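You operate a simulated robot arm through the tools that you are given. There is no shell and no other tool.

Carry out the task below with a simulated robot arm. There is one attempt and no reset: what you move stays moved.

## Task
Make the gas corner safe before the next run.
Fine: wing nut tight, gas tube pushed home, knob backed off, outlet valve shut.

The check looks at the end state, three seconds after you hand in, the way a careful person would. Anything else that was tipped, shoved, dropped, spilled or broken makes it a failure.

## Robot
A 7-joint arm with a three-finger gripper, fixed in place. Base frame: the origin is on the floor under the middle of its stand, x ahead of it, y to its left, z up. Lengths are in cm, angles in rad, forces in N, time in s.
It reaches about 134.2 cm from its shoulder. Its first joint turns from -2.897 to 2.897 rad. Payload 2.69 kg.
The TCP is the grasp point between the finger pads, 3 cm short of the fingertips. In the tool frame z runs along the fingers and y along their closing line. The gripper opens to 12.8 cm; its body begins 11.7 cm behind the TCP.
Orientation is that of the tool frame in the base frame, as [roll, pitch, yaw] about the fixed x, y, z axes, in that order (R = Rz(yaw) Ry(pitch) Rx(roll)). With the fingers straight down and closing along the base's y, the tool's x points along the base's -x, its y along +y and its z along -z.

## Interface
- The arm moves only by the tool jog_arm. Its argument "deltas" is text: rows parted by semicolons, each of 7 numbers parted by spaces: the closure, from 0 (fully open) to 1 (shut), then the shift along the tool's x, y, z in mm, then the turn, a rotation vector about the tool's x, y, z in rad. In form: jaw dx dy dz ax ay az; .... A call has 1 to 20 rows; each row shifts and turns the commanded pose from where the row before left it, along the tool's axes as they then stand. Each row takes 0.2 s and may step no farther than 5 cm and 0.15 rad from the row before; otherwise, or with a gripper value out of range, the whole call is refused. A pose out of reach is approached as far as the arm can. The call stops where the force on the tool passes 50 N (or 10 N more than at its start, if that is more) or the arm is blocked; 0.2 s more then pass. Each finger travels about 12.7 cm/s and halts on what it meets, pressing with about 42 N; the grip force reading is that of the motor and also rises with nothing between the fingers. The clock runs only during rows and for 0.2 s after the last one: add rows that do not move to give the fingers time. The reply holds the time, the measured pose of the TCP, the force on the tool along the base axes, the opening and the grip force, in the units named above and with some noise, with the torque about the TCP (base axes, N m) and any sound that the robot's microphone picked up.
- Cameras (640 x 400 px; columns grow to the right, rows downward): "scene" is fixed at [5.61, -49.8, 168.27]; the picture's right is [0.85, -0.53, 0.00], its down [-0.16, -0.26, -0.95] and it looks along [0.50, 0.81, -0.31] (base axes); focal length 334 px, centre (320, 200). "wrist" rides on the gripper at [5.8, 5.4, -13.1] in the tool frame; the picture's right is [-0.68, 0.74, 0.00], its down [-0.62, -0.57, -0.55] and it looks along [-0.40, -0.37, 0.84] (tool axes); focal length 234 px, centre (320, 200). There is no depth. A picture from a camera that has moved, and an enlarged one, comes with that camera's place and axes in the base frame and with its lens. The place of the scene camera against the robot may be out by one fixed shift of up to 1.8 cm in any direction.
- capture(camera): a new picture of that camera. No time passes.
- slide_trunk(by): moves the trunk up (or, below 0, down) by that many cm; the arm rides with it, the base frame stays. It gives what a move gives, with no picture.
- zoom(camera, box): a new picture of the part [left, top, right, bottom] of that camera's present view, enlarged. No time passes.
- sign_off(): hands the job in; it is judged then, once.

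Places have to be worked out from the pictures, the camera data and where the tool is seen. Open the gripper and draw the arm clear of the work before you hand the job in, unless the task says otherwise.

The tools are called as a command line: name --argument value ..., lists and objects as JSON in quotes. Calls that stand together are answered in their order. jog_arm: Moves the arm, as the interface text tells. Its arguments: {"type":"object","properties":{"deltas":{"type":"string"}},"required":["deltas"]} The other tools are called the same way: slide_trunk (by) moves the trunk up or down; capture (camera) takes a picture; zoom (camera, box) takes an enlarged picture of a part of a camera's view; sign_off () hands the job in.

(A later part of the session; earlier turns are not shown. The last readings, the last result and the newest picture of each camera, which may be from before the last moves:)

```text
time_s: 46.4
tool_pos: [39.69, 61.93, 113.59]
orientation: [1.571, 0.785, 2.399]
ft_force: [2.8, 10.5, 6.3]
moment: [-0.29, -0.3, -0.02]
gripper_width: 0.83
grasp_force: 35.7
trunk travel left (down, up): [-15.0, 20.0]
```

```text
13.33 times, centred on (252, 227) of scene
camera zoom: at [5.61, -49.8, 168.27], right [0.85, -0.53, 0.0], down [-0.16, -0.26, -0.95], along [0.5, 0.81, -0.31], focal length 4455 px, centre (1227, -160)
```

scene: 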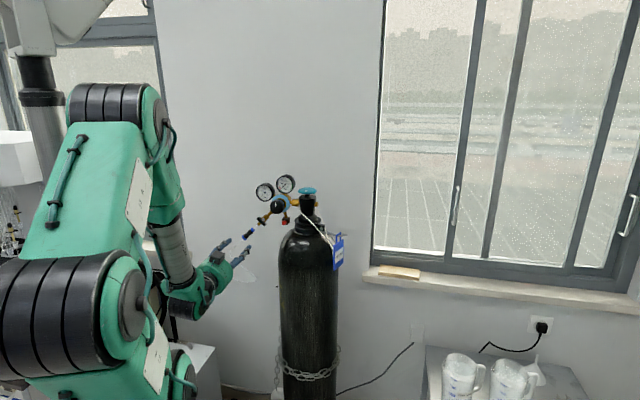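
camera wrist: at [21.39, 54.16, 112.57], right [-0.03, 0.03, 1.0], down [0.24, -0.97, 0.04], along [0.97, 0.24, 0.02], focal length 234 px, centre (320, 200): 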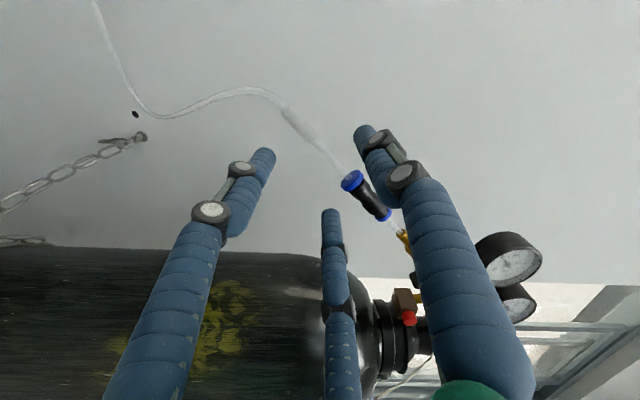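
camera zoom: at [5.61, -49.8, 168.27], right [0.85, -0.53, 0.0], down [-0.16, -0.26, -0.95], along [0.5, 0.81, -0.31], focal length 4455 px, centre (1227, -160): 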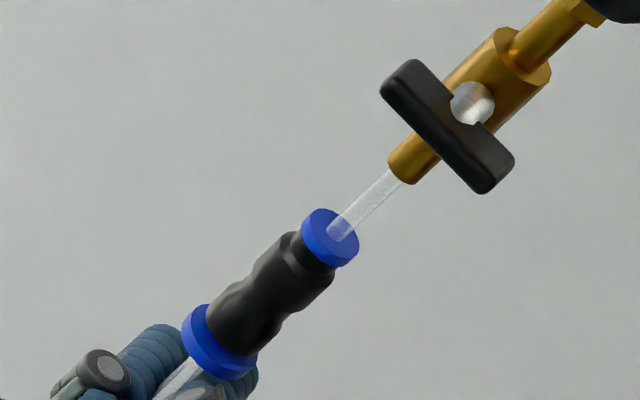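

The ring stays put in the scene view while the sleeve moves with my hand, so the tube is sliding through the ring into the socket. I'll check the sleeve and hose from the scene camera.

zoom --camera "scene" --box '[200, 215, 260, 275]'

zoom --camera "wrist" --box '[220, 80, 420, 240]'

capture --camera "wrist"

```text
6.67 times, centred on (230, 245) of scene
camera zoom: at [5.61, -49.8, 168.27], right [0.85, -0.53, 0.0], down [-0.16, -0.26, -0.95], along [0.5, 0.81, -0.31], focal length 2228 px, centre (920, -100)
```

zoom: 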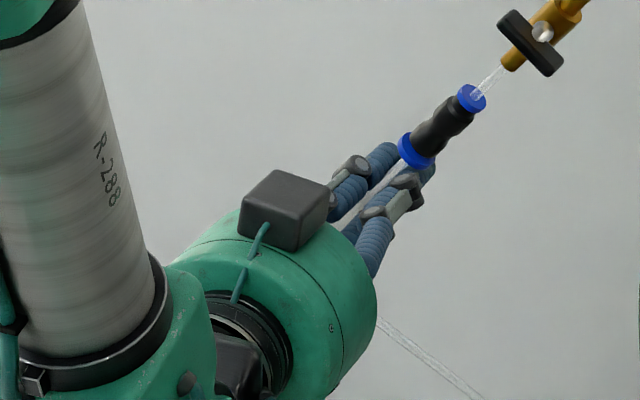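

```text
2.50 times, centred on (320, 160) of wrist
camera zoom: at [25.09, 57.71, 113.31], right [-0.03, 0.03, 1.0], down [0.24, -0.97, 0.04], along [0.97, 0.24, 0.02], focal length 585 px, centre (320, 300)
```

zoom: 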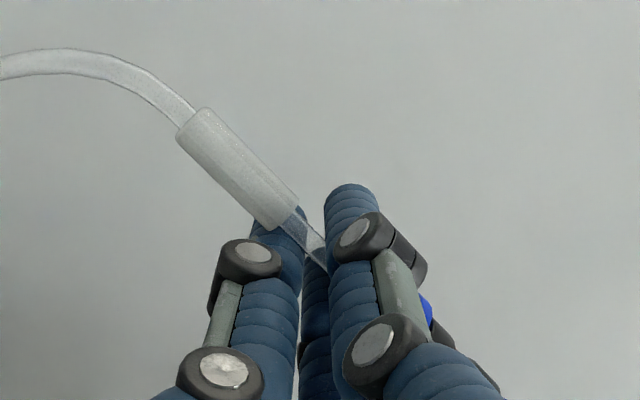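

```text
taken
camera wrist: at [25.09, 57.71, 113.31], right [-0.03, 0.03, 1.0], down [0.24, -0.97, 0.04], along [0.97, 0.24, 0.02], focal length 234 px, centre (320, 200)
```

wrist: 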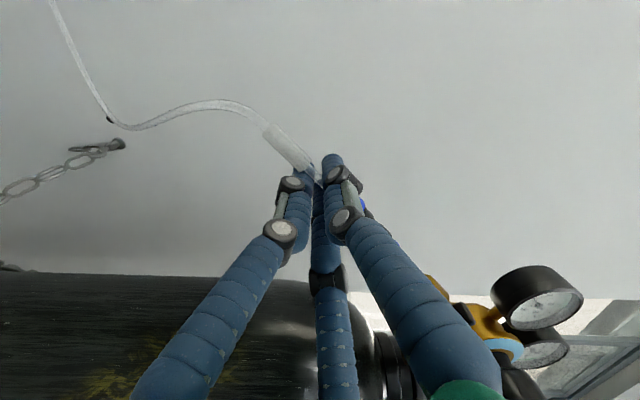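

The tube is still sliding in with the hand. I'll continue in 2 mm steps and watch the axial force.

jog_arm --deltas "1 -2 0 0 0 0 0; 1 0 0 0 0 0 0"

zoom --camera "wrist" --box '[220, 80, 420, 240]'

zoom --camera "scene" --box '[228, 212, 276, 242]'

```text
time_s: 47.0
tool_pos: [39.91, 61.92, 113.78]
orientation: [1.572, 0.786, 2.399]
ft_force: [0.0, 7.1, 4.8]
moment: [-0.26, -0.3, 0.04]
gripper_width: 0.82
grasp_force: 36.4
trunk travel left (down, up): [-15.0, 20.0]
```

```text
2.50 times, centred on (320, 160) of wrist
camera zoom: at [25.19, 57.6, 113.46], right [-0.03, 0.03, 1.0], down [0.24, -0.97, 0.04], along [0.97, 0.24, 0.02], focal length 585 px, centre (320, 300)
```

zoom: 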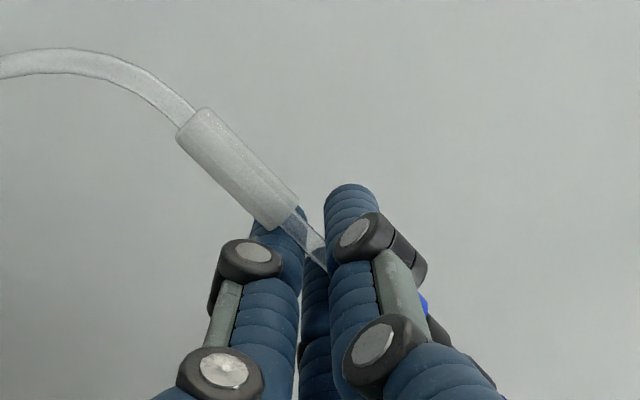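

```text
13.33 times, centred on (252, 227) of scene
camera zoom: at [5.61, -49.8, 168.27], right [0.85, -0.53, 0.0], down [-0.16, -0.26, -0.95], along [0.5, 0.81, -0.31], focal length 4455 px, centre (1227, -160)
```

zoom: 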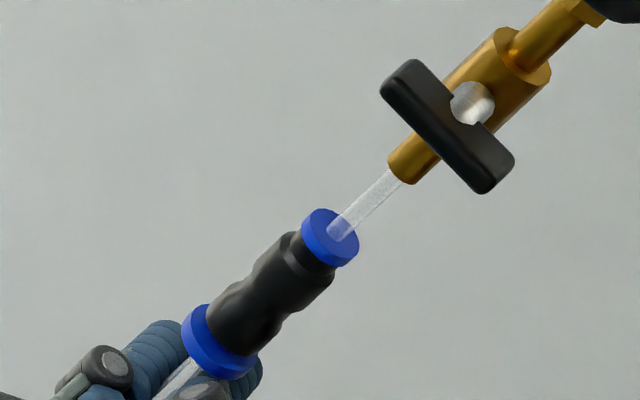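

Still no axial resistance after 8 mm. Continuing, checking force.

jog_arm --deltas "1 -2 0 0 0 0 0; 1 0 0 0 0 0 0"

jog_arm --deltas "1 -2 0 0 0 0 0; 1 0 0 0 0 0 0"

zoom --camera "wrist" --box '[220, 80, 420, 240]'

zoom --camera "scene" --box '[228, 212, 276, 242]'

```text
time_s: 47.6
tool_pos: [39.93, 61.68, 113.86]
orientation: [1.574, 0.786, 2.398]
ft_force: [-3.4, 3.9, 4.2]
moment: [-0.33, -0.22, 0.09]
gripper_width: 0.8
grasp_force: 36.2
trunk travel left (down, up): [-15.0, 20.0]
```

```text
time_s: 48.2
tool_pos: [40.18, 61.59, 113.98]
orientation: [1.571, 0.785, 2.4]
ft_force: [-2.8, 2.7, 3.3]
moment: [-0.29, -0.26, 0.06]
gripper_width: 0.82
grasp_force: 35.8
trunk travel left (down, up): [-15.0, 20.0]
```

```text
2.50 times, centred on (320, 160) of wrist
camera zoom: at [25.4, 57.4, 113.74], right [-0.03, 0.03, 1.0], down [0.24, -0.97, 0.04], along [0.97, 0.24, 0.02], focal length 585 px, centre (320, 300)
```

zoom: 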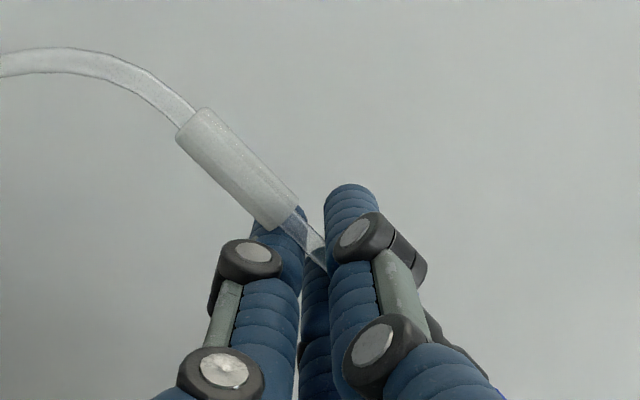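

```text
13.33 times, centred on (252, 227) of scene
camera zoom: at [5.61, -49.8, 168.27], right [0.85, -0.53, 0.0], down [-0.16, -0.26, -0.95], along [0.5, 0.81, -0.31], focal length 4455 px, centre (1227, -160)
```

zoom: 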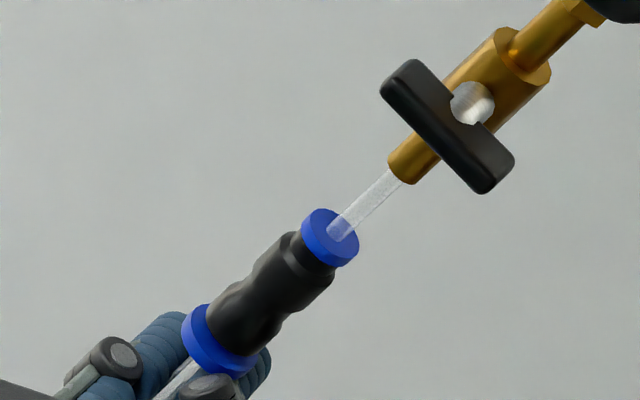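

About 1.3 cm inserted with no resistance, and the fingers are getting close to the blue ring. I'll continue in 2 mm steps until force appears.

jog_arm --deltas "1 -2 0 0 0 0 0; 1 0 0 0 0 0 0"

jog_arm --deltas "1 -2 0 0 0 0 0; 1 0 0 0 0 0 0"

zoom --camera "wrist" --box '[220, 80, 420, 240]'

zoom --camera "scene" --box '[228, 212, 276, 242]'

```text
time_s: 48.8
tool_pos: [40.06, 61.6, 114.15]
orientation: [1.572, 0.786, 2.4]
ft_force: [-5.3, 2.2, 1.4]
moment: [-0.29, -0.18, 0.14]
gripper_width: 0.77
grasp_force: 36.1
trunk travel left (down, up): [-15.0, 20.0]
```

```text
time_s: 49.4
tool_pos: [40.32, 61.4, 114.29]
orientation: [1.573, 0.784, 2.397]
ft_force: [-9.9, 0.2, 0.5]
moment: [-0.32, -0.18, 0.12]
gripper_width: 0.79
grasp_force: 35.7
trunk travel left (down, up): [-15.0, 20.0]
```

```text
2.50 times, centred on (320, 160) of wrist
camera zoom: at [25.61, 57.19, 114.03], right [-0.03, 0.03, 1.0], down [0.24, -0.97, 0.04], along [0.97, 0.24, 0.02], focal length 585 px, centre (320, 300)
```

zoom: 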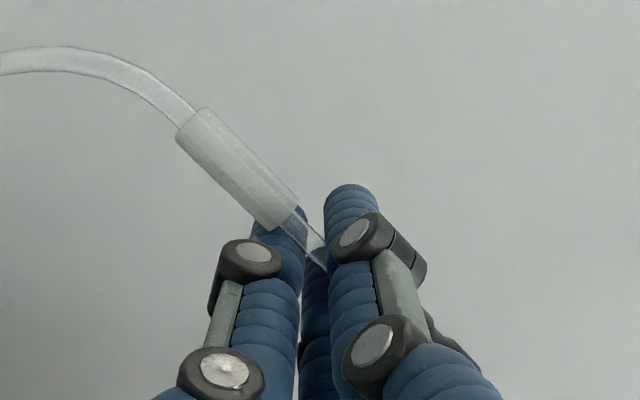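

```text
13.33 times, centred on (252, 227) of scene
camera zoom: at [5.61, -49.8, 168.27], right [0.85, -0.53, 0.0], down [-0.16, -0.26, -0.95], along [0.5, 0.81, -0.31], focal length 4455 px, centre (1227, -160)
```

zoom: 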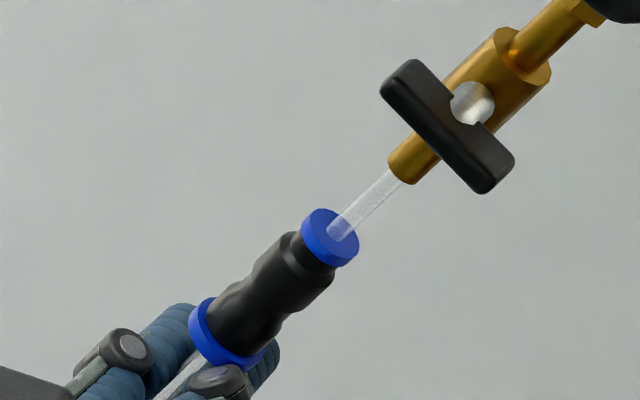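

The blue ring has now started moving toward the black socket along with the tube, with about 5 N of axial resistance. I'll keep pushing in 2 mm steps until it seats firmly.

jog_arm --deltas "1 -2 0 0 0 0 0; 1 0 0 0 0 0 0"

zoom --camera "scene" --box '[228, 212, 276, 242]'

zoom --camera "wrist" --box '[220, 80, 420, 240]'

```text
time_s: 50.0
tool_pos: [40.32, 61.31, 114.44]
orientation: [1.575, 0.784, 2.399]
ft_force: [-10.0, -0.7, -5.9]
moment: [-0.24, -0.15, 0.1]
gripper_width: 0.77
grasp_force: 35.6
trunk travel left (down, up): [-15.0, 20.0]
```

```text
13.33 times, centred on (252, 227) of scene
camera zoom: at [5.61, -49.8, 168.27], right [0.85, -0.53, 0.0], down [-0.16, -0.26, -0.95], along [0.5, 0.81, -0.31], focal length 4455 px, centre (1227, -160)
```

zoom: 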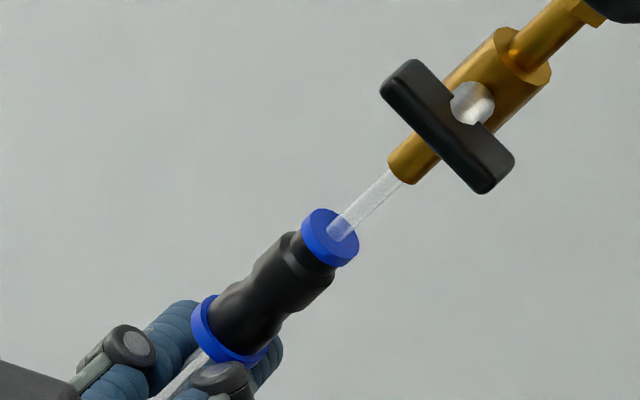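

```text
2.50 times, centred on (320, 160) of wrist
camera zoom: at [25.69, 57.12, 114.15], right [-0.03, 0.03, 1.0], down [0.24, -0.97, 0.04], along [0.97, 0.24, 0.02], focal length 585 px, centre (320, 300)
```

zoom: 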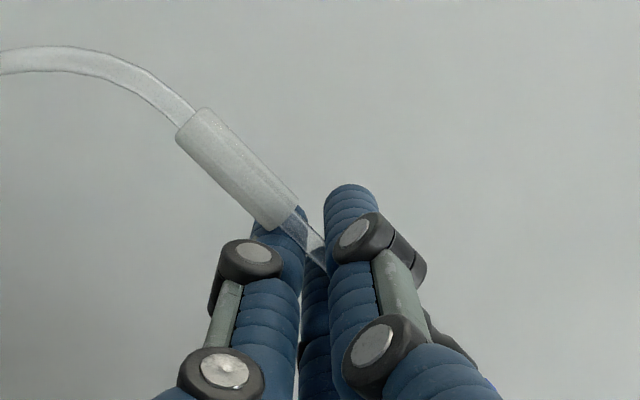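

Axial resistance has risen to about 9 N and the gap looks almost closed. Another small push.

jog_arm --deltas "1 -2 0 0 0 0 0; 1 0 0 0 0 0 0"

zoom --camera "scene" --box '[228, 212, 276, 242]'

zoom --camera "wrist" --box '[220, 80, 420, 240]'

```text
time_s: 50.6
tool_pos: [40.41, 61.24, 114.47]
orientation: [1.575, 0.785, 2.399]
ft_force: [-9.3, 0.3, -11.9]
moment: [-0.28, -0.11, 0.04]
gripper_width: 0.78
grasp_force: 35.8
trunk travel left (down, up): [-15.0, 20.0]
```

```text
13.33 times, centred on (252, 227) of scene
camera zoom: at [5.61, -49.8, 168.27], right [0.85, -0.53, 0.0], down [-0.16, -0.26, -0.95], along [0.5, 0.81, -0.31], focal length 4455 px, centre (1227, -160)
```

zoom: 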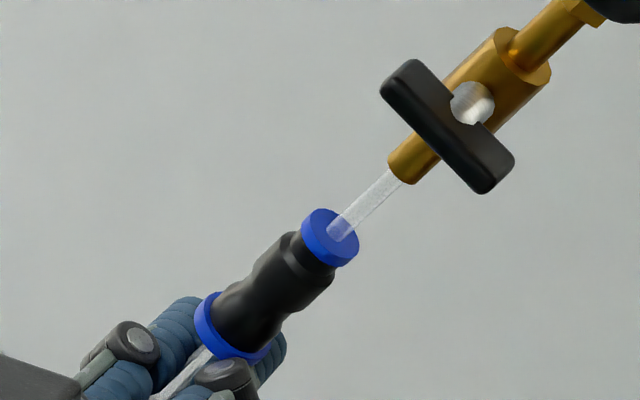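

```text
2.50 times, centred on (320, 160) of wrist
camera zoom: at [25.78, 57.04, 114.28], right [-0.03, 0.03, 1.0], down [0.24, -0.97, 0.04], along [0.97, 0.24, 0.02], focal length 585 px, centre (320, 300)
```

zoom: 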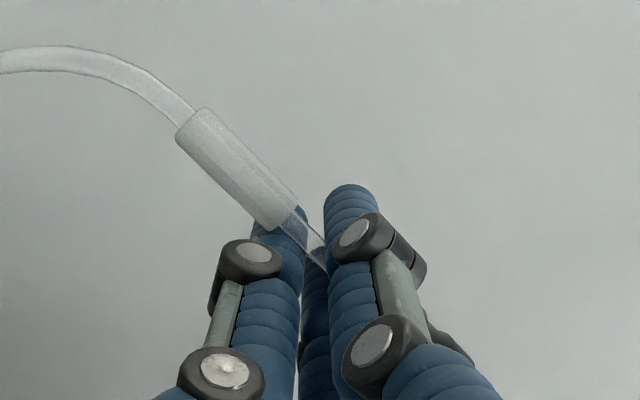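

Resistance is building (about 13 N). A couple more small steps to make sure it is fully seated, staying well below 40 N.

jog_arm --deltas "1 -2 0 0 0 0 0; 1 0 0 0 0 0 0"

jog_arm --deltas "1 -2 0 0 0 0 0; 1 0 0 0 0 0 0"

zoom --camera "scene" --box '[228, 212, 276, 242]'

zoom --camera "wrist" --box '[220, 80, 420, 240]'

```text
time_s: 51.2
tool_pos: [40.46, 61.21, 114.67]
orientation: [1.574, 0.785, 2.399]
ft_force: [-11.9, -0.9, -16.9]
moment: [-0.22, -0.05, 0.08]
gripper_width: 0.8
grasp_force: 35.6
trunk travel left (down, up): [-15.0, 20.0]
```

```text
time_s: 51.8
tool_pos: [40.57, 61.08, 114.78]
orientation: [1.576, 0.786, 2.401]
ft_force: [-24.7, 0.1, -26.4]
moment: [-0.13, -0.07, -0.06]
gripper_width: 0.74
grasp_force: 35.5
trunk travel left (down, up): [-15.0, 20.0]
```

```text
13.33 times, centred on (252, 227) of scene
camera zoom: at [5.61, -49.8, 168.27], right [0.85, -0.53, 0.0], down [-0.16, -0.26, -0.95], along [0.5, 0.81, -0.31], focal length 4455 px, centre (1227, -160)
```

zoom: 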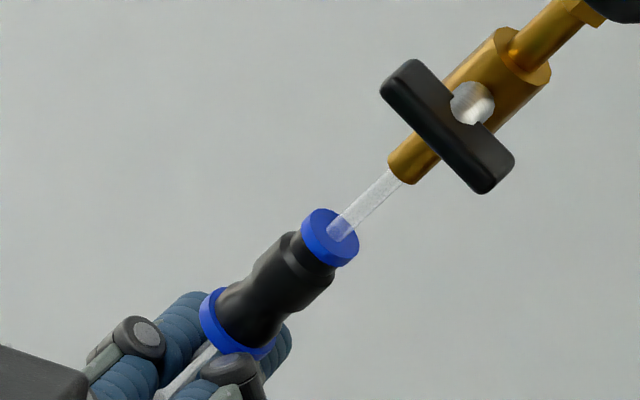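

```text
2.50 times, centred on (320, 160) of wrist
camera zoom: at [25.93, 56.89, 114.47], right [-0.03, 0.03, 1.0], down [0.24, -0.97, 0.04], along [0.97, 0.24, 0.02], focal length 585 px, centre (320, 300)
```

zoom: 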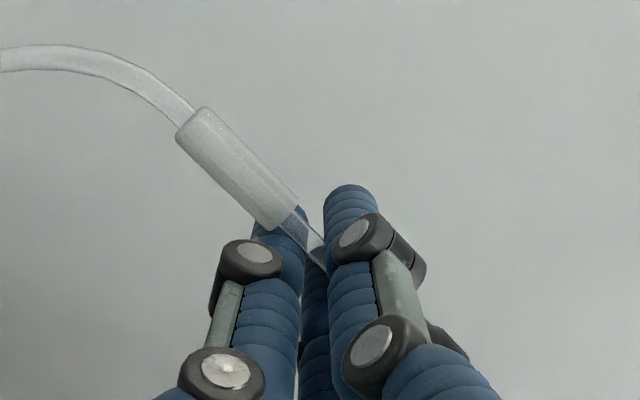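

Resistance is now stiff (about 32 N), so something has bottomed out. I'll release gently, back the hand straight out, and inspect how the ring and tube sit.

jog_arm --deltas "1 1 0 0 0 0 0; 0.85 0 0 0 0 0 0; 0.75 0 0 0 0 0 0; 0.65 0 0 0 0 0 0; 0.55 0 0 0 0 0 0; 0.48 0 0 0 0 0 0; 0.48 0 0 0 0 0 0"

zoom --camera "scene" --box '[228, 212, 276, 242]'

zoom --camera "wrist" --box '[220, 80, 420, 240]'

```text
time_s: 53.4
tool_pos: [40.71, 61.08, 114.88]
orientation: [1.567, 0.783, 2.396]
ft_force: [-1.7, -1.0, -0.4]
moment: [0.0, 0.0, 0.01]
gripper_width: 7.84
grasp_force: 0.1
trunk travel left (down, up): [-15.0, 20.0]
```

```text
13.33 times, centred on (252, 227) of scene
camera zoom: at [5.61, -49.8, 168.27], right [0.85, -0.53, 0.0], down [-0.16, -0.26, -0.95], along [0.5, 0.81, -0.31], focal length 4455 px, centre (1227, -160)
```

zoom: 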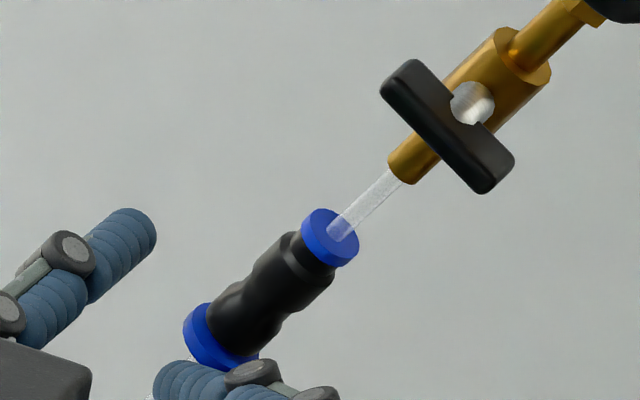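

```text
2.50 times, centred on (320, 160) of wrist
camera zoom: at [26.04, 56.95, 114.63], right [-0.03, 0.03, 1.0], down [0.24, -0.97, 0.03], along [0.97, 0.24, 0.02], focal length 585 px, centre (320, 300)
```

zoom: 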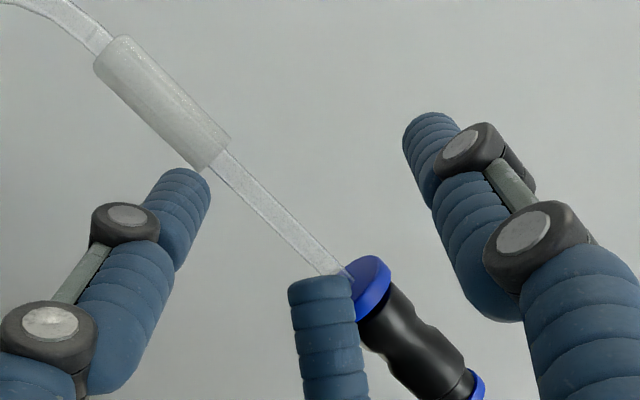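

Finger C is caught under the blue ring as it opened. I'll slide the hand down-left along the tube to free it and then retreat.

jog_arm --deltas "0.6 10 0 0 0 0 0; 0.55 10 0 0 0 0 0; 0.5 8 0 0 0 0 0; 0.48 0 0 0 0 0 0; 0.48 0 0 0 0 0 0"

zoom --camera "wrist" --box '[220, 80, 420, 240]'

zoom --camera "scene" --box '[228, 212, 276, 242]'

```text
time_s: 54.6
tool_pos: [39.26, 62.65, 112.64]
orientation: [1.57, 0.786, 2.397]
ft_force: [-0.2, 0.9, 0.2]
moment: [0.01, 0.01, 0.01]
gripper_width: 6.67
grasp_force: 0.1
trunk travel left (down, up): [-15.0, 20.0]
```

```text
2.50 times, centred on (320, 160) of wrist
camera zoom: at [24.58, 58.28, 112.47], right [-0.03, 0.03, 1.0], down [0.24, -0.97, 0.04], along [0.97, 0.24, 0.02], focal length 585 px, centre (320, 300)
```

zoom: 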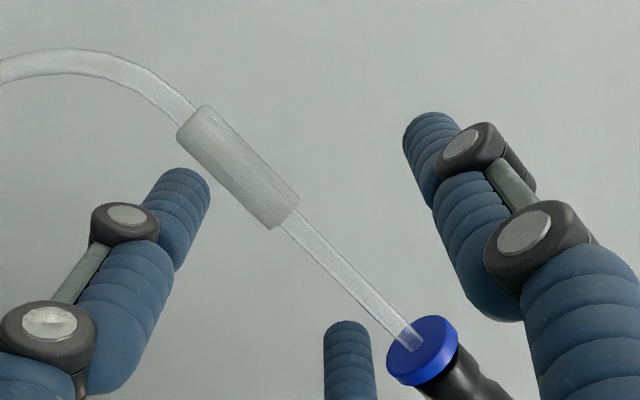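

```text
13.33 times, centred on (252, 227) of scene
camera zoom: at [5.61, -49.8, 168.27], right [0.85, -0.53, 0.0], down [-0.16, -0.26, -0.95], along [0.5, 0.81, -0.31], focal length 4455 px, centre (1227, -160)
```

zoom: 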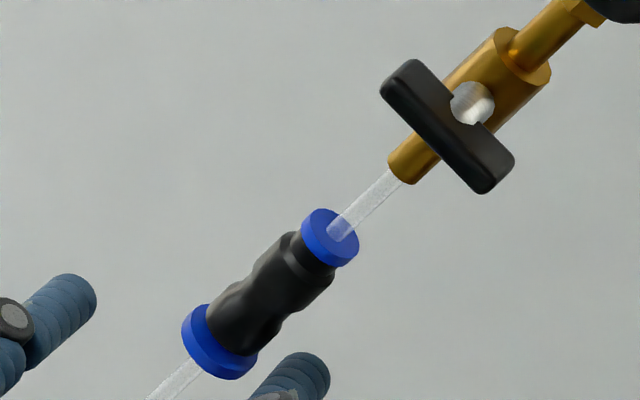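

Freed. I'll retreat and view the joint again from the earlier viewpoint to compare.

jog_arm --deltas "0.48 0 0 -30 0 0 0; 0.48 0 0 -40 0 0 0; 0.48 0 0 -40 0 0 0; 0.48 -30 0 -10 0 0 0; 0.48 -30 0 0 0 0 0; 0.48 0 0 0 0 0 0"

capture --camera "wrist"

zoom --camera "wrist" --box '[250, 80, 410, 180]'

```text
time_s: 56.0
tool_pos: [34.18, 50.72, 117.05]
orientation: [1.571, 0.785, 2.4]
ft_force: [0.5, -0.8, 0.7]
moment: [0.02, 0.03, 0.03]
gripper_width: 6.68
grasp_force: 0.1
trunk travel left (down, up): [-15.0, 20.0]
```

```text
taken
camera wrist: at [19.52, 46.5, 116.85], right [-0.03, 0.03, 1.0], down [0.24, -0.97, 0.03], along [0.97, 0.24, 0.02], focal length 234 px, centre (320, 200)
```

wrist: 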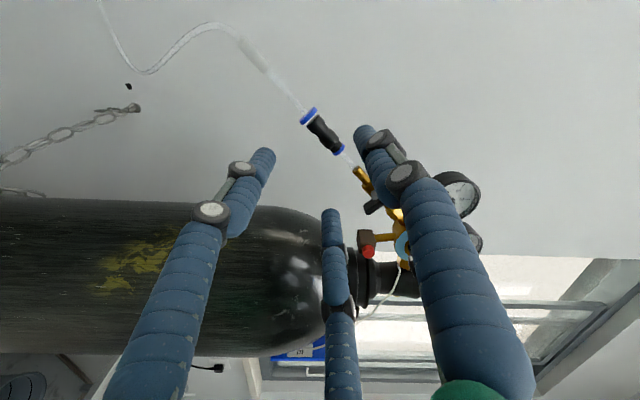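

```text
4.00 times, centred on (330, 130) of wrist
camera zoom: at [19.52, 46.5, 116.85], right [-0.03, 0.03, 1.0], down [0.24, -0.97, 0.03], along [0.97, 0.24, 0.02], focal length 937 px, centre (280, 480)
```

zoom: 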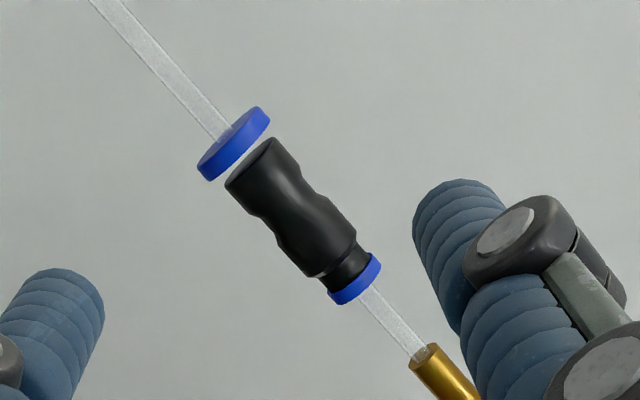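

The ring has sprung back with a gap. I'll measure the tube, ring and sleeve distances now to see whether the tube went deeper.

zoom --camera "wrist" --box '[291, 102, 339, 132]'

zoom --camera "wrist" --box '[225, 20, 321, 120]'

zoom --camera "scene" --box '[228, 222, 268, 247]'

```text
13.33 times, centred on (315, 117) of wrist
camera zoom: at [19.52, 46.5, 116.85], right [-0.03, 0.03, 1.0], down [0.24, -0.97, 0.03], along [0.97, 0.24, 0.02], focal length 3122 px, centre (387, 1307)
```

zoom: 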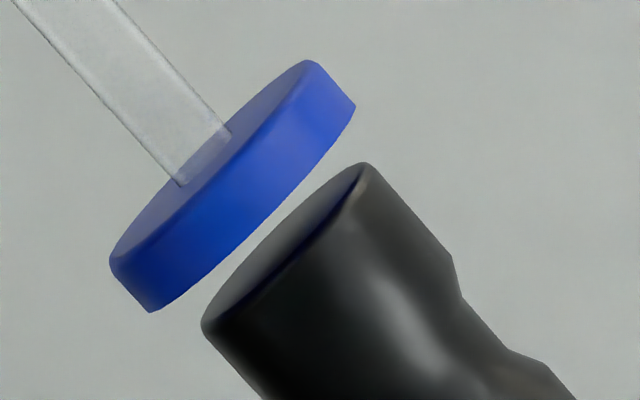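

```text
4.00 times, centred on (273, 70) of wrist
camera zoom: at [19.52, 46.5, 116.85], right [-0.03, 0.03, 1.0], down [0.24, -0.97, 0.03], along [0.97, 0.24, 0.02], focal length 937 px, centre (508, 720)
```

zoom: 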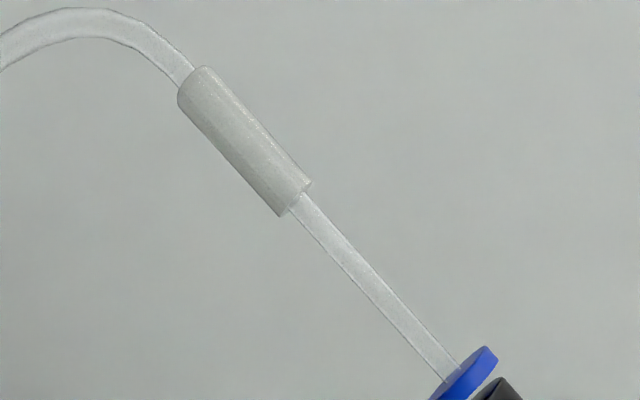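

```text
16.00 times, centred on (248, 234) of scene
camera zoom: at [5.61, -49.8, 168.27], right [0.85, -0.53, 0.0], down [-0.16, -0.26, -0.95], along [0.5, 0.81, -0.31], focal length 5346 px, centre (1472, -352)
```

zoom: 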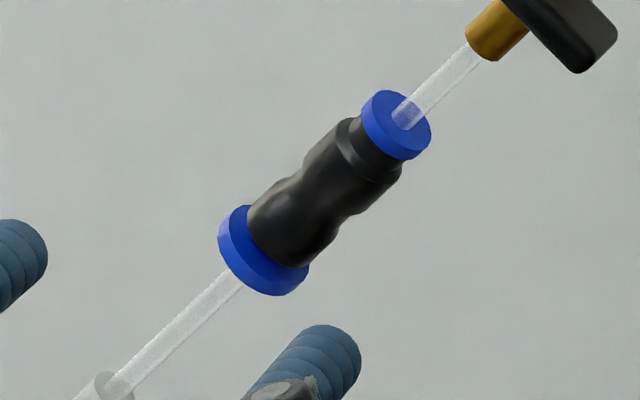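

In the gap between ring and socket the clear tube is now missing, so the tube slid back out about 0.6 cm. It slides freely through the ring, and the ring is a spring collar that I pressed by mistake. I'll re-grip further down, near the white sleeve, so my fingers never touch the ring. Then I'll push the tube in and release with only a small opening.

jog_arm --deltas "0.48 36.3 0 0 0 0 0; 0.48 36.3 0 0 0 0 0; 0.48 0 0 30 0 0 0; 0.48 0 0 30 0 0 0; 0.48 0 0 15 0 0 0; 0.48 0 0 0 0 0 0"

zoom --camera "wrist" --box '[220, 80, 420, 240]'

```text
time_s: 57.4
tool_pos: [35.44, 59.91, 111.96]
orientation: [1.573, 0.787, 2.399]
ft_force: [0.1, 0.5, -0.6]
moment: [0.05, -0.01, 0.01]
gripper_width: 6.66
grasp_force: 0.0
trunk travel left (down, up): [-15.0, 20.0]
```

```text
2.50 times, centred on (320, 160) of wrist
camera zoom: at [20.86, 55.63, 111.72], right [-0.03, 0.03, 1.0], down [0.24, -0.97, 0.04], along [0.97, 0.24, 0.02], focal length 585 px, centre (320, 300)
```

zoom: 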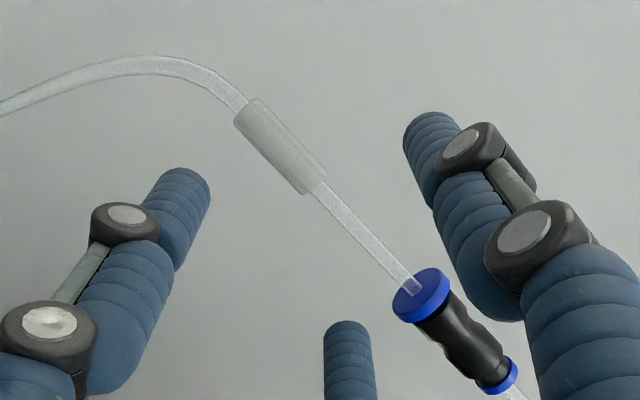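

On target. Advancing the remaining 4.6 cm to bring the fingers around the tube.

jog_arm --deltas "0.48 0 0 16 0 0 0; 0.48 0 0 15 0 0 0; 0.48 0 0 15 0 0 0; 0.48 0 0 0 0 0 0"

zoom --camera "wrist" --box '[220, 80, 420, 240]'

```text
time_s: 58.4
tool_pos: [38.55, 63.06, 111.99]
orientation: [1.573, 0.785, 2.397]
ft_force: [0.2, 0.6, 0.2]
moment: [-0.01, -0.03, 0.02]
gripper_width: 6.67
grasp_force: 0.0
trunk travel left (down, up): [-15.0, 20.0]
```

```text
2.50 times, centred on (320, 160) of wrist
camera zoom: at [23.82, 58.84, 111.69], right [-0.03, 0.03, 1.0], down [0.24, -0.97, 0.04], along [0.97, 0.24, 0.02], focal length 585 px, centre (320, 300)
```

zoom: 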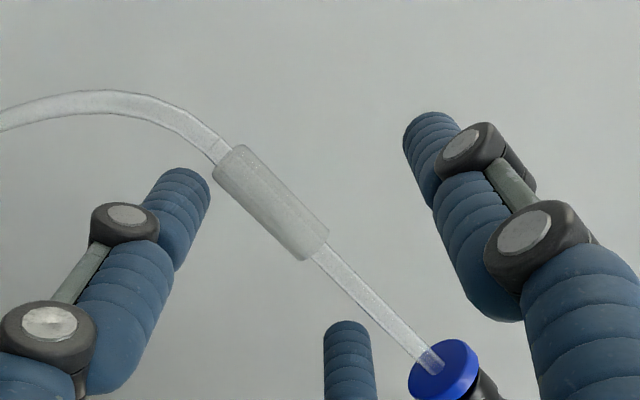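

The tool axis is about 4.5 cm below the ring. I'll shift 1.4 cm further down so all three fingers bear on the white sleeve, giving plenty of stroke without touching the ring, and then close in steps.

jog_arm --deltas "0.48 14 1 0 0 0 0; 0.6 0 0 0 0 0 0; 0.72 0 0 0 0 0 0; 0.8 0 0 0 0 0 0; 0.8 0 0 0 0 0 0"

zoom --camera "wrist" --box '[220, 80, 420, 240]'

```text
time_s: 59.6
tool_pos: [37.67, 63.9, 110.95]
orientation: [1.573, 0.785, 2.398]
ft_force: [1.2, -1.3, -2.3]
moment: [-0.08, -0.01, 0.02]
gripper_width: 2.69
grasp_force: 1.2
trunk travel left (down, up): [-15.0, 20.0]
```

```text
2.50 times, centred on (320, 160) of wrist
camera zoom: at [23.09, 59.57, 110.76], right [-0.03, 0.03, 1.0], down [0.24, -0.97, 0.04], along [0.97, 0.24, 0.02], focal length 585 px, centre (320, 300)
```

zoom: 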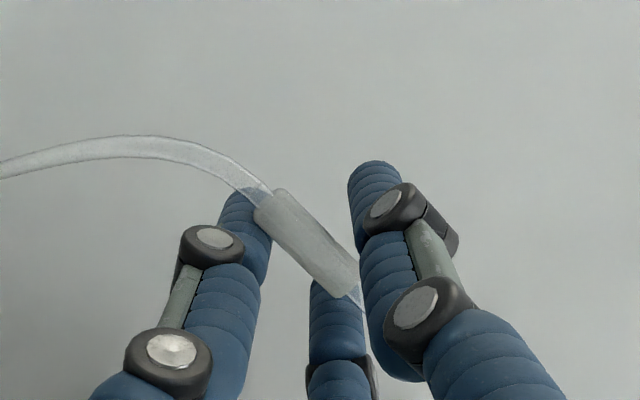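

The sleeve sits between the fingers. Closing further.

jog_arm --deltas "0.84 0 0 0 0 0 0; 0.87 0 0 0 0 0 0; 0.9 0 0 0 0 0 0; 0.9 0 0 0 0 0 0"

zoom --camera "wrist" --box '[220, 80, 420, 240]'

```text
time_s: 60.6
tool_pos: [37.74, 63.73, 110.9]
orientation: [1.575, 0.784, 2.399]
ft_force: [12.5, -7.0, -13.7]
moment: [-0.19, -0.16, -0.14]
gripper_width: 1.93
grasp_force: 4.6
trunk travel left (down, up): [-15.0, 20.0]
```

```text
2.50 times, centred on (320, 160) of wrist
camera zoom: at [23.17, 59.54, 110.67], right [-0.03, 0.03, 1.0], down [0.24, -0.97, 0.04], along [0.97, 0.24, 0.02], focal length 585 px, centre (320, 300)
```

zoom: 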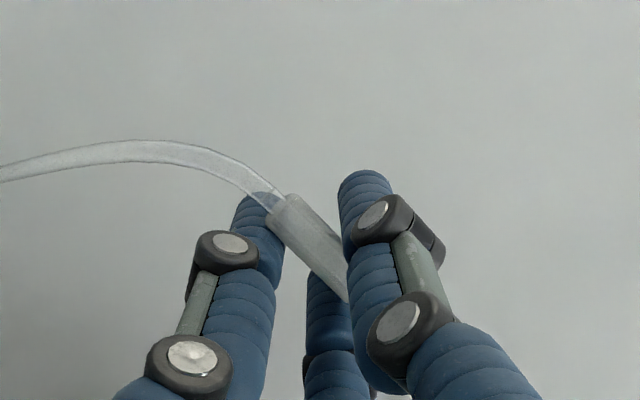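

B and C are bearing first now (about 19 N), so I'll shift the hand 2 mm back the other way and finish closing.

jog_arm --deltas "0.9 0 -2 0 0 0 0; 0.92 0 0 0 0 0 0; 0.92 0 0 0 0 0 0"

```text
time_s: 61.4
tool_pos: [37.78, 63.8, 110.83]
orientation: [1.573, 0.786, 2.398]
ft_force: [2.9, -4.3, -5.7]
moment: [-0.35, -0.23, 0.05]
gripper_width: 1.61
grasp_force: 42.1
trunk travel left (down, up): [-15.0, 20.0]
```

Balanced grip at 42 N. Now I'll push along the tube axis in small steps, watching axial force and listening for any click.

jog_arm --deltas "0.95 -2 0 0 0 0 0; 0.95 -2 0 0 0 0 0; 0.95 0 0 0 0 0 0"

jog_arm --deltas "0.95 -2 0 0 0 0 0; 0.95 -2 0 0 0 0 0; 0.95 0 0 0 0 0 0"

zoom --camera "scene" --box '[224, 212, 272, 242]'

zoom --camera "wrist" --box '[220, 80, 420, 240]'

```text
time_s: 62.2
tool_pos: [38.13, 63.6, 111.2]
orientation: [1.571, 0.785, 2.394]
ft_force: [-1.3, -4.1, -2.2]
moment: [-0.45, -0.38, 0.04]
gripper_width: 1.58
grasp_force: 41.5
trunk travel left (down, up): [-15.0, 20.0]
```

```text
time_s: 63.0
tool_pos: [38.35, 63.3, 111.61]
orientation: [1.569, 0.785, 2.396]
ft_force: [-5.4, -3.3, 1.5]
moment: [-0.44, -0.48, 0.01]
gripper_width: 1.55
grasp_force: 41.5
trunk travel left (down, up): [-15.0, 20.0]
```

```text
13.33 times, centred on (248, 227) of scene
camera zoom: at [5.61, -49.8, 168.27], right [0.85, -0.53, 0.0], down [-0.16, -0.26, -0.95], along [0.5, 0.81, -0.31], focal length 4455 px, centre (1280, -160)
```

zoom: 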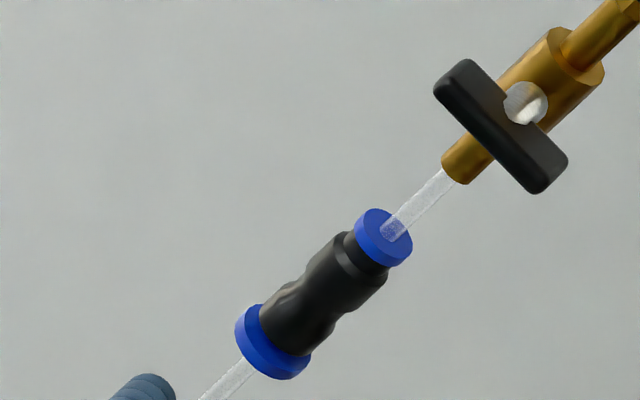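

```text
2.50 times, centred on (320, 160) of wrist
camera zoom: at [23.68, 59.11, 111.22], right [-0.03, 0.03, 1.0], down [0.24, -0.97, 0.03], along [0.97, 0.24, 0.02], focal length 585 px, centre (320, 300)
```

zoom: 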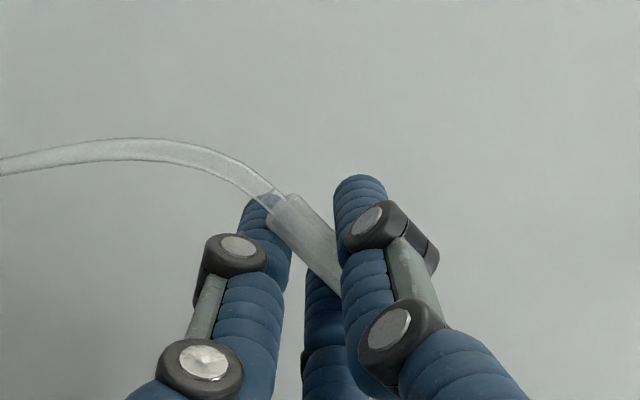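

No axial resistance yet after 8 mm, and the fingers are well clear of the ring. Continuing.

jog_arm --deltas "0.95 -2 0 0 0 0 0; 0.95 -2 0 0 0 0 0; 0.95 0 0 0 0 0 0"

jog_arm --deltas "0.95 -2 0 0 0 0 0; 0.95 -2 0 0 0 0 0; 0.95 0 0 0 0 0 0"

zoom --camera "scene" --box '[224, 212, 272, 242]'

zoom --camera "wrist" --box '[220, 80, 420, 240]'

```text
time_s: 63.8
tool_pos: [38.5, 63.07, 111.75]
orientation: [1.568, 0.786, 2.396]
ft_force: [-10.2, 1.9, 7.9]
moment: [-0.36, -0.52, 0.02]
gripper_width: 1.54
grasp_force: 41.3
trunk travel left (down, up): [-15.0, 20.0]
```

```text
time_s: 64.6
tool_pos: [38.62, 62.94, 112.11]
orientation: [1.572, 0.787, 2.395]
ft_force: [-10.5, 1.4, 9.1]
moment: [-0.37, -0.49, 0.04]
gripper_width: 1.52
grasp_force: 41.4
trunk travel left (down, up): [-15.0, 20.0]
```

```text
13.33 times, centred on (248, 227) of scene
camera zoom: at [5.61, -49.8, 168.27], right [0.85, -0.53, 0.0], down [-0.16, -0.26, -0.95], along [0.5, 0.81, -0.31], focal length 4455 px, centre (1280, -160)
```

zoom: 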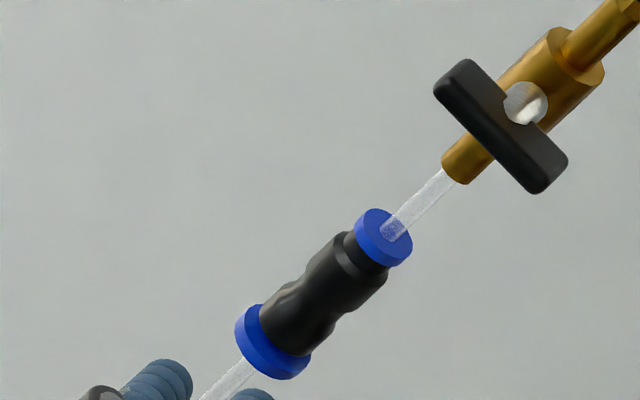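

```text
2.50 times, centred on (320, 160) of wrist
camera zoom: at [24.08, 58.73, 111.75], right [-0.03, 0.03, 1.0], down [0.24, -0.97, 0.04], along [0.97, 0.24, 0.02], focal length 585 px, centre (320, 300)
```

zoom: 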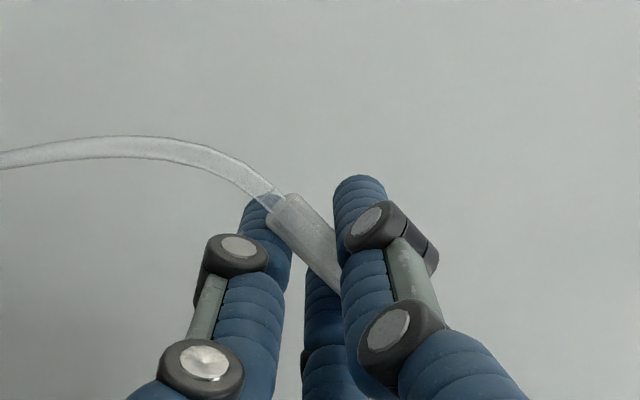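

16 mm in, there's still no axial resistance, only a small sideways load, which I'll relieve by drifting slightly toward A. Continuing.

jog_arm --deltas "0.95 -2 0.7 0 0 0 0; 0.95 -2 0.7 0 0 0 0; 0.95 0 0 0 0 0 0"

jog_arm --deltas "0.95 -2 0 0 0 0 0; 0.95 0 0 0 0 0 0"

zoom --camera "scene" --box '[224, 212, 272, 242]'

zoom --camera "wrist" --box '[220, 80, 420, 240]'

```text
time_s: 65.4
tool_pos: [38.91, 62.79, 112.36]
orientation: [1.572, 0.783, 2.399]
ft_force: [-6.7, -4.0, 1.7]
moment: [-0.41, -0.41, -0.03]
gripper_width: 1.54
grasp_force: 40.8
trunk travel left (down, up): [-15.0, 20.0]
```

```text
time_s: 66.0
tool_pos: [39.0, 62.59, 112.46]
orientation: [1.574, 0.786, 2.398]
ft_force: [-5.5, -6.0, -1.7]
moment: [-0.4, -0.45, 0.06]
gripper_width: 1.54
grasp_force: 41.0
trunk travel left (down, up): [-15.0, 20.0]
```

```text
13.33 times, centred on (248, 227) of scene
camera zoom: at [5.61, -49.8, 168.27], right [0.85, -0.53, 0.0], down [-0.16, -0.26, -0.95], along [0.5, 0.81, -0.31], focal length 4455 px, centre (1280, -160)
```

zoom: 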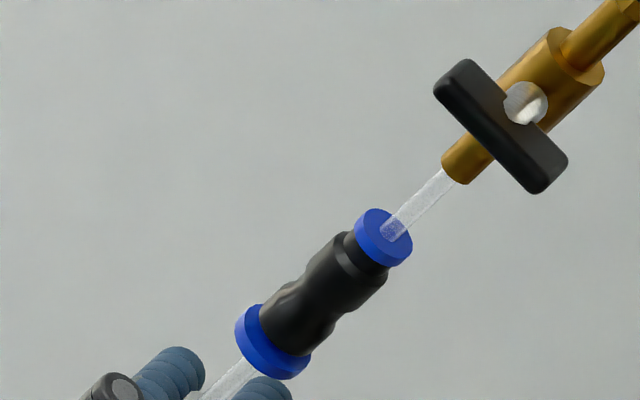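

```text
2.50 times, centred on (320, 160) of wrist
camera zoom: at [24.37, 58.46, 112.19], right [-0.03, 0.03, 1.0], down [0.24, -0.97, 0.04], along [0.97, 0.24, 0.02], focal length 585 px, centre (320, 300)
```

zoom: 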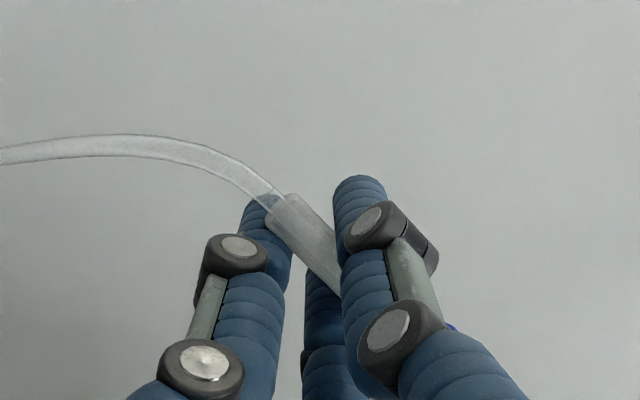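

Still free at about 2.3 cm. Continuing with 2 mm steps.

jog_arm --deltas "0.95 -2 0 0 0 0 0; 0.95 0 0 0 0 0 0"

jog_arm --deltas "0.95 -2 0 0 0 0 0; 0.95 0 0 0 0 0 0"

zoom --camera "scene" --box '[224, 212, 272, 242]'

zoom --camera "wrist" --box '[220, 80, 420, 240]'

```text
time_s: 66.6
tool_pos: [39.17, 62.63, 112.45]
orientation: [1.57, 0.786, 2.399]
ft_force: [-2.6, -3.8, -2.4]
moment: [-0.56, -0.58, -0.08]
gripper_width: 1.53
grasp_force: 41.5
trunk travel left (down, up): [-15.0, 20.0]
```

```text
time_s: 67.2
tool_pos: [39.26, 62.53, 112.7]
orientation: [1.575, 0.786, 2.399]
ft_force: [-6.3, -5.7, -8.3]
moment: [-0.53, -0.39, 0.07]
gripper_width: 1.54
grasp_force: 41.4
trunk travel left (down, up): [-15.0, 20.0]
```

```text
13.33 times, centred on (248, 227) of scene
camera zoom: at [5.61, -49.8, 168.27], right [0.85, -0.53, 0.0], down [-0.16, -0.26, -0.95], along [0.5, 0.81, -0.31], focal length 4455 px, centre (1280, -160)
```

zoom: 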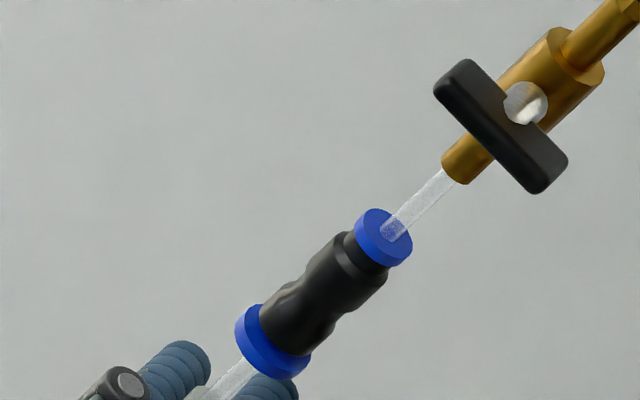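

```text
2.50 times, centred on (320, 160) of wrist
camera zoom: at [24.51, 58.32, 112.4], right [-0.03, 0.03, 1.0], down [0.24, -0.97, 0.04], along [0.97, 0.24, 0.02], focal length 585 px, centre (320, 300)
```

zoom: 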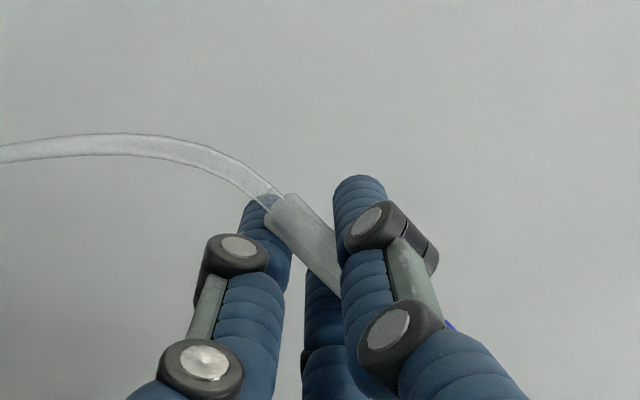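

Axial resistance is appearing (about 6 N) with the ring untouched, so the tube tip may be reaching its seat. Next small steps.

jog_arm --deltas "0.97 -2 0 0 0 0 0; 0.97 0 0 0 0 0 0"

jog_arm --deltas "0.97 -2 0 0 0 0 0; 0.97 0 0 0 0 0 0"

zoom --camera "scene" --box '[224, 212, 272, 242]'

zoom --camera "wrist" --box '[220, 80, 420, 240]'

```text
time_s: 67.8
tool_pos: [39.3, 62.53, 112.73]
orientation: [1.574, 0.785, 2.401]
ft_force: [-9.9, -3.5, -12.5]
moment: [-0.63, -0.44, 0.18]
gripper_width: 1.54
grasp_force: 41.6
trunk travel left (down, up): [-15.0, 20.0]
```

```text
time_s: 68.4
tool_pos: [39.34, 62.42, 112.85]
orientation: [1.575, 0.785, 2.402]
ft_force: [-15.8, 0.8, -19.5]
moment: [-0.72, -0.39, 0.26]
gripper_width: 1.58
grasp_force: 41.6
trunk travel left (down, up): [-15.0, 20.0]
```

```text
13.33 times, centred on (248, 227) of scene
camera zoom: at [5.61, -49.8, 168.27], right [0.85, -0.53, 0.0], down [-0.16, -0.26, -0.95], along [0.5, 0.81, -0.31], focal length 4455 px, centre (1280, -160)
```

zoom: 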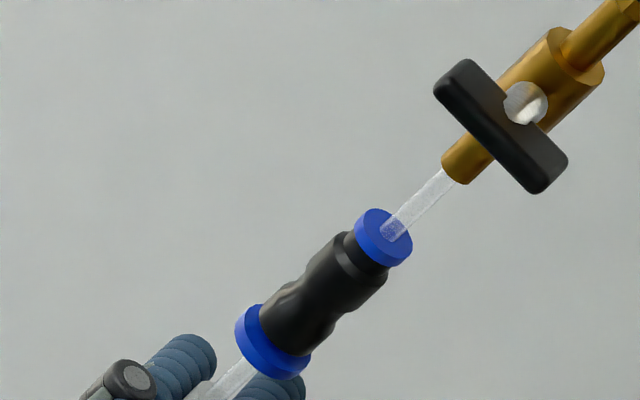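

```text
2.50 times, centred on (320, 160) of wrist
camera zoom: at [24.67, 58.17, 112.62], right [-0.03, 0.03, 1.0], down [0.24, -0.97, 0.04], along [0.97, 0.24, 0.02], focal length 585 px, centre (320, 300)
```

zoom: 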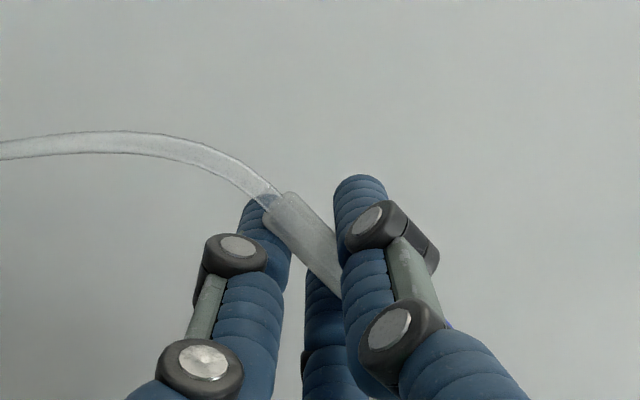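

Resistance is now climbing stiffly (22 N) with the ring still untouched, so the tube is bottoming out. One more firm nudge to be sure.

jog_arm --deltas "1 -2 0 0 0 0 0; 1 0 0 0 0 0 0"

zoom --camera "wrist" --box '[220, 80, 420, 240]'

```text
time_s: 69.0
tool_pos: [39.4, 62.36, 112.86]
orientation: [1.577, 0.787, 2.401]
ft_force: [-20.4, 2.5, -25.1]
moment: [-0.67, -0.39, 0.22]
gripper_width: 1.56
grasp_force: 41.3
trunk travel left (down, up): [-15.0, 20.0]
```

```text
2.50 times, centred on (320, 160) of wrist
camera zoom: at [24.76, 58.1, 112.74], right [-0.03, 0.03, 1.0], down [0.24, -0.97, 0.04], along [0.97, 0.24, 0.02], focal length 585 px, centre (320, 300)
```

zoom: 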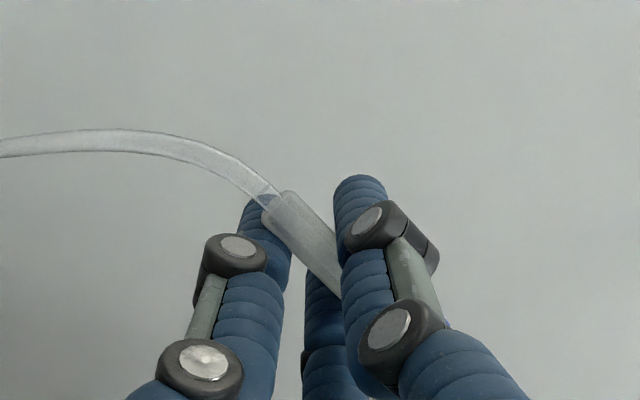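

The tube is bottomed: 30 N axial, and the sleeve is starting to slip in my grip. Before opening I'll unwind the commanded push (about 6 mm) so the hand doesn't spring forward into the ring.

jog_arm --deltas "1 2 0 0 0 0 0; 1 2 0 0 0 0 0; 1 1 0 0 0 0 0; 1 0 0 0 0 0 0"

zoom --camera "wrist" --box '[220, 80, 420, 240]'

```text
time_s: 70.0
tool_pos: [39.2, 62.42, 112.77]
orientation: [1.575, 0.785, 2.396]
ft_force: [-8.6, -13.2, -20.1]
moment: [-0.54, -0.56, -0.11]
gripper_width: 1.55
grasp_force: 41.0
trunk travel left (down, up): [-15.0, 20.0]
```

```text
2.50 times, centred on (320, 160) of wrist
camera zoom: at [24.65, 58.26, 112.57], right [-0.03, 0.03, 1.0], down [0.24, -0.97, 0.04], along [0.97, 0.24, 0.02], focal length 585 px, centre (320, 300)
```

zoom: 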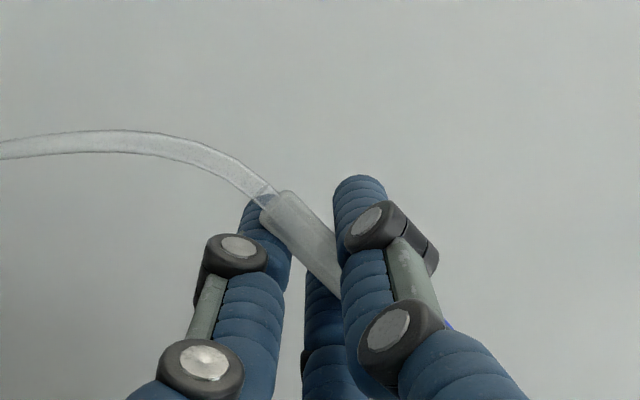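

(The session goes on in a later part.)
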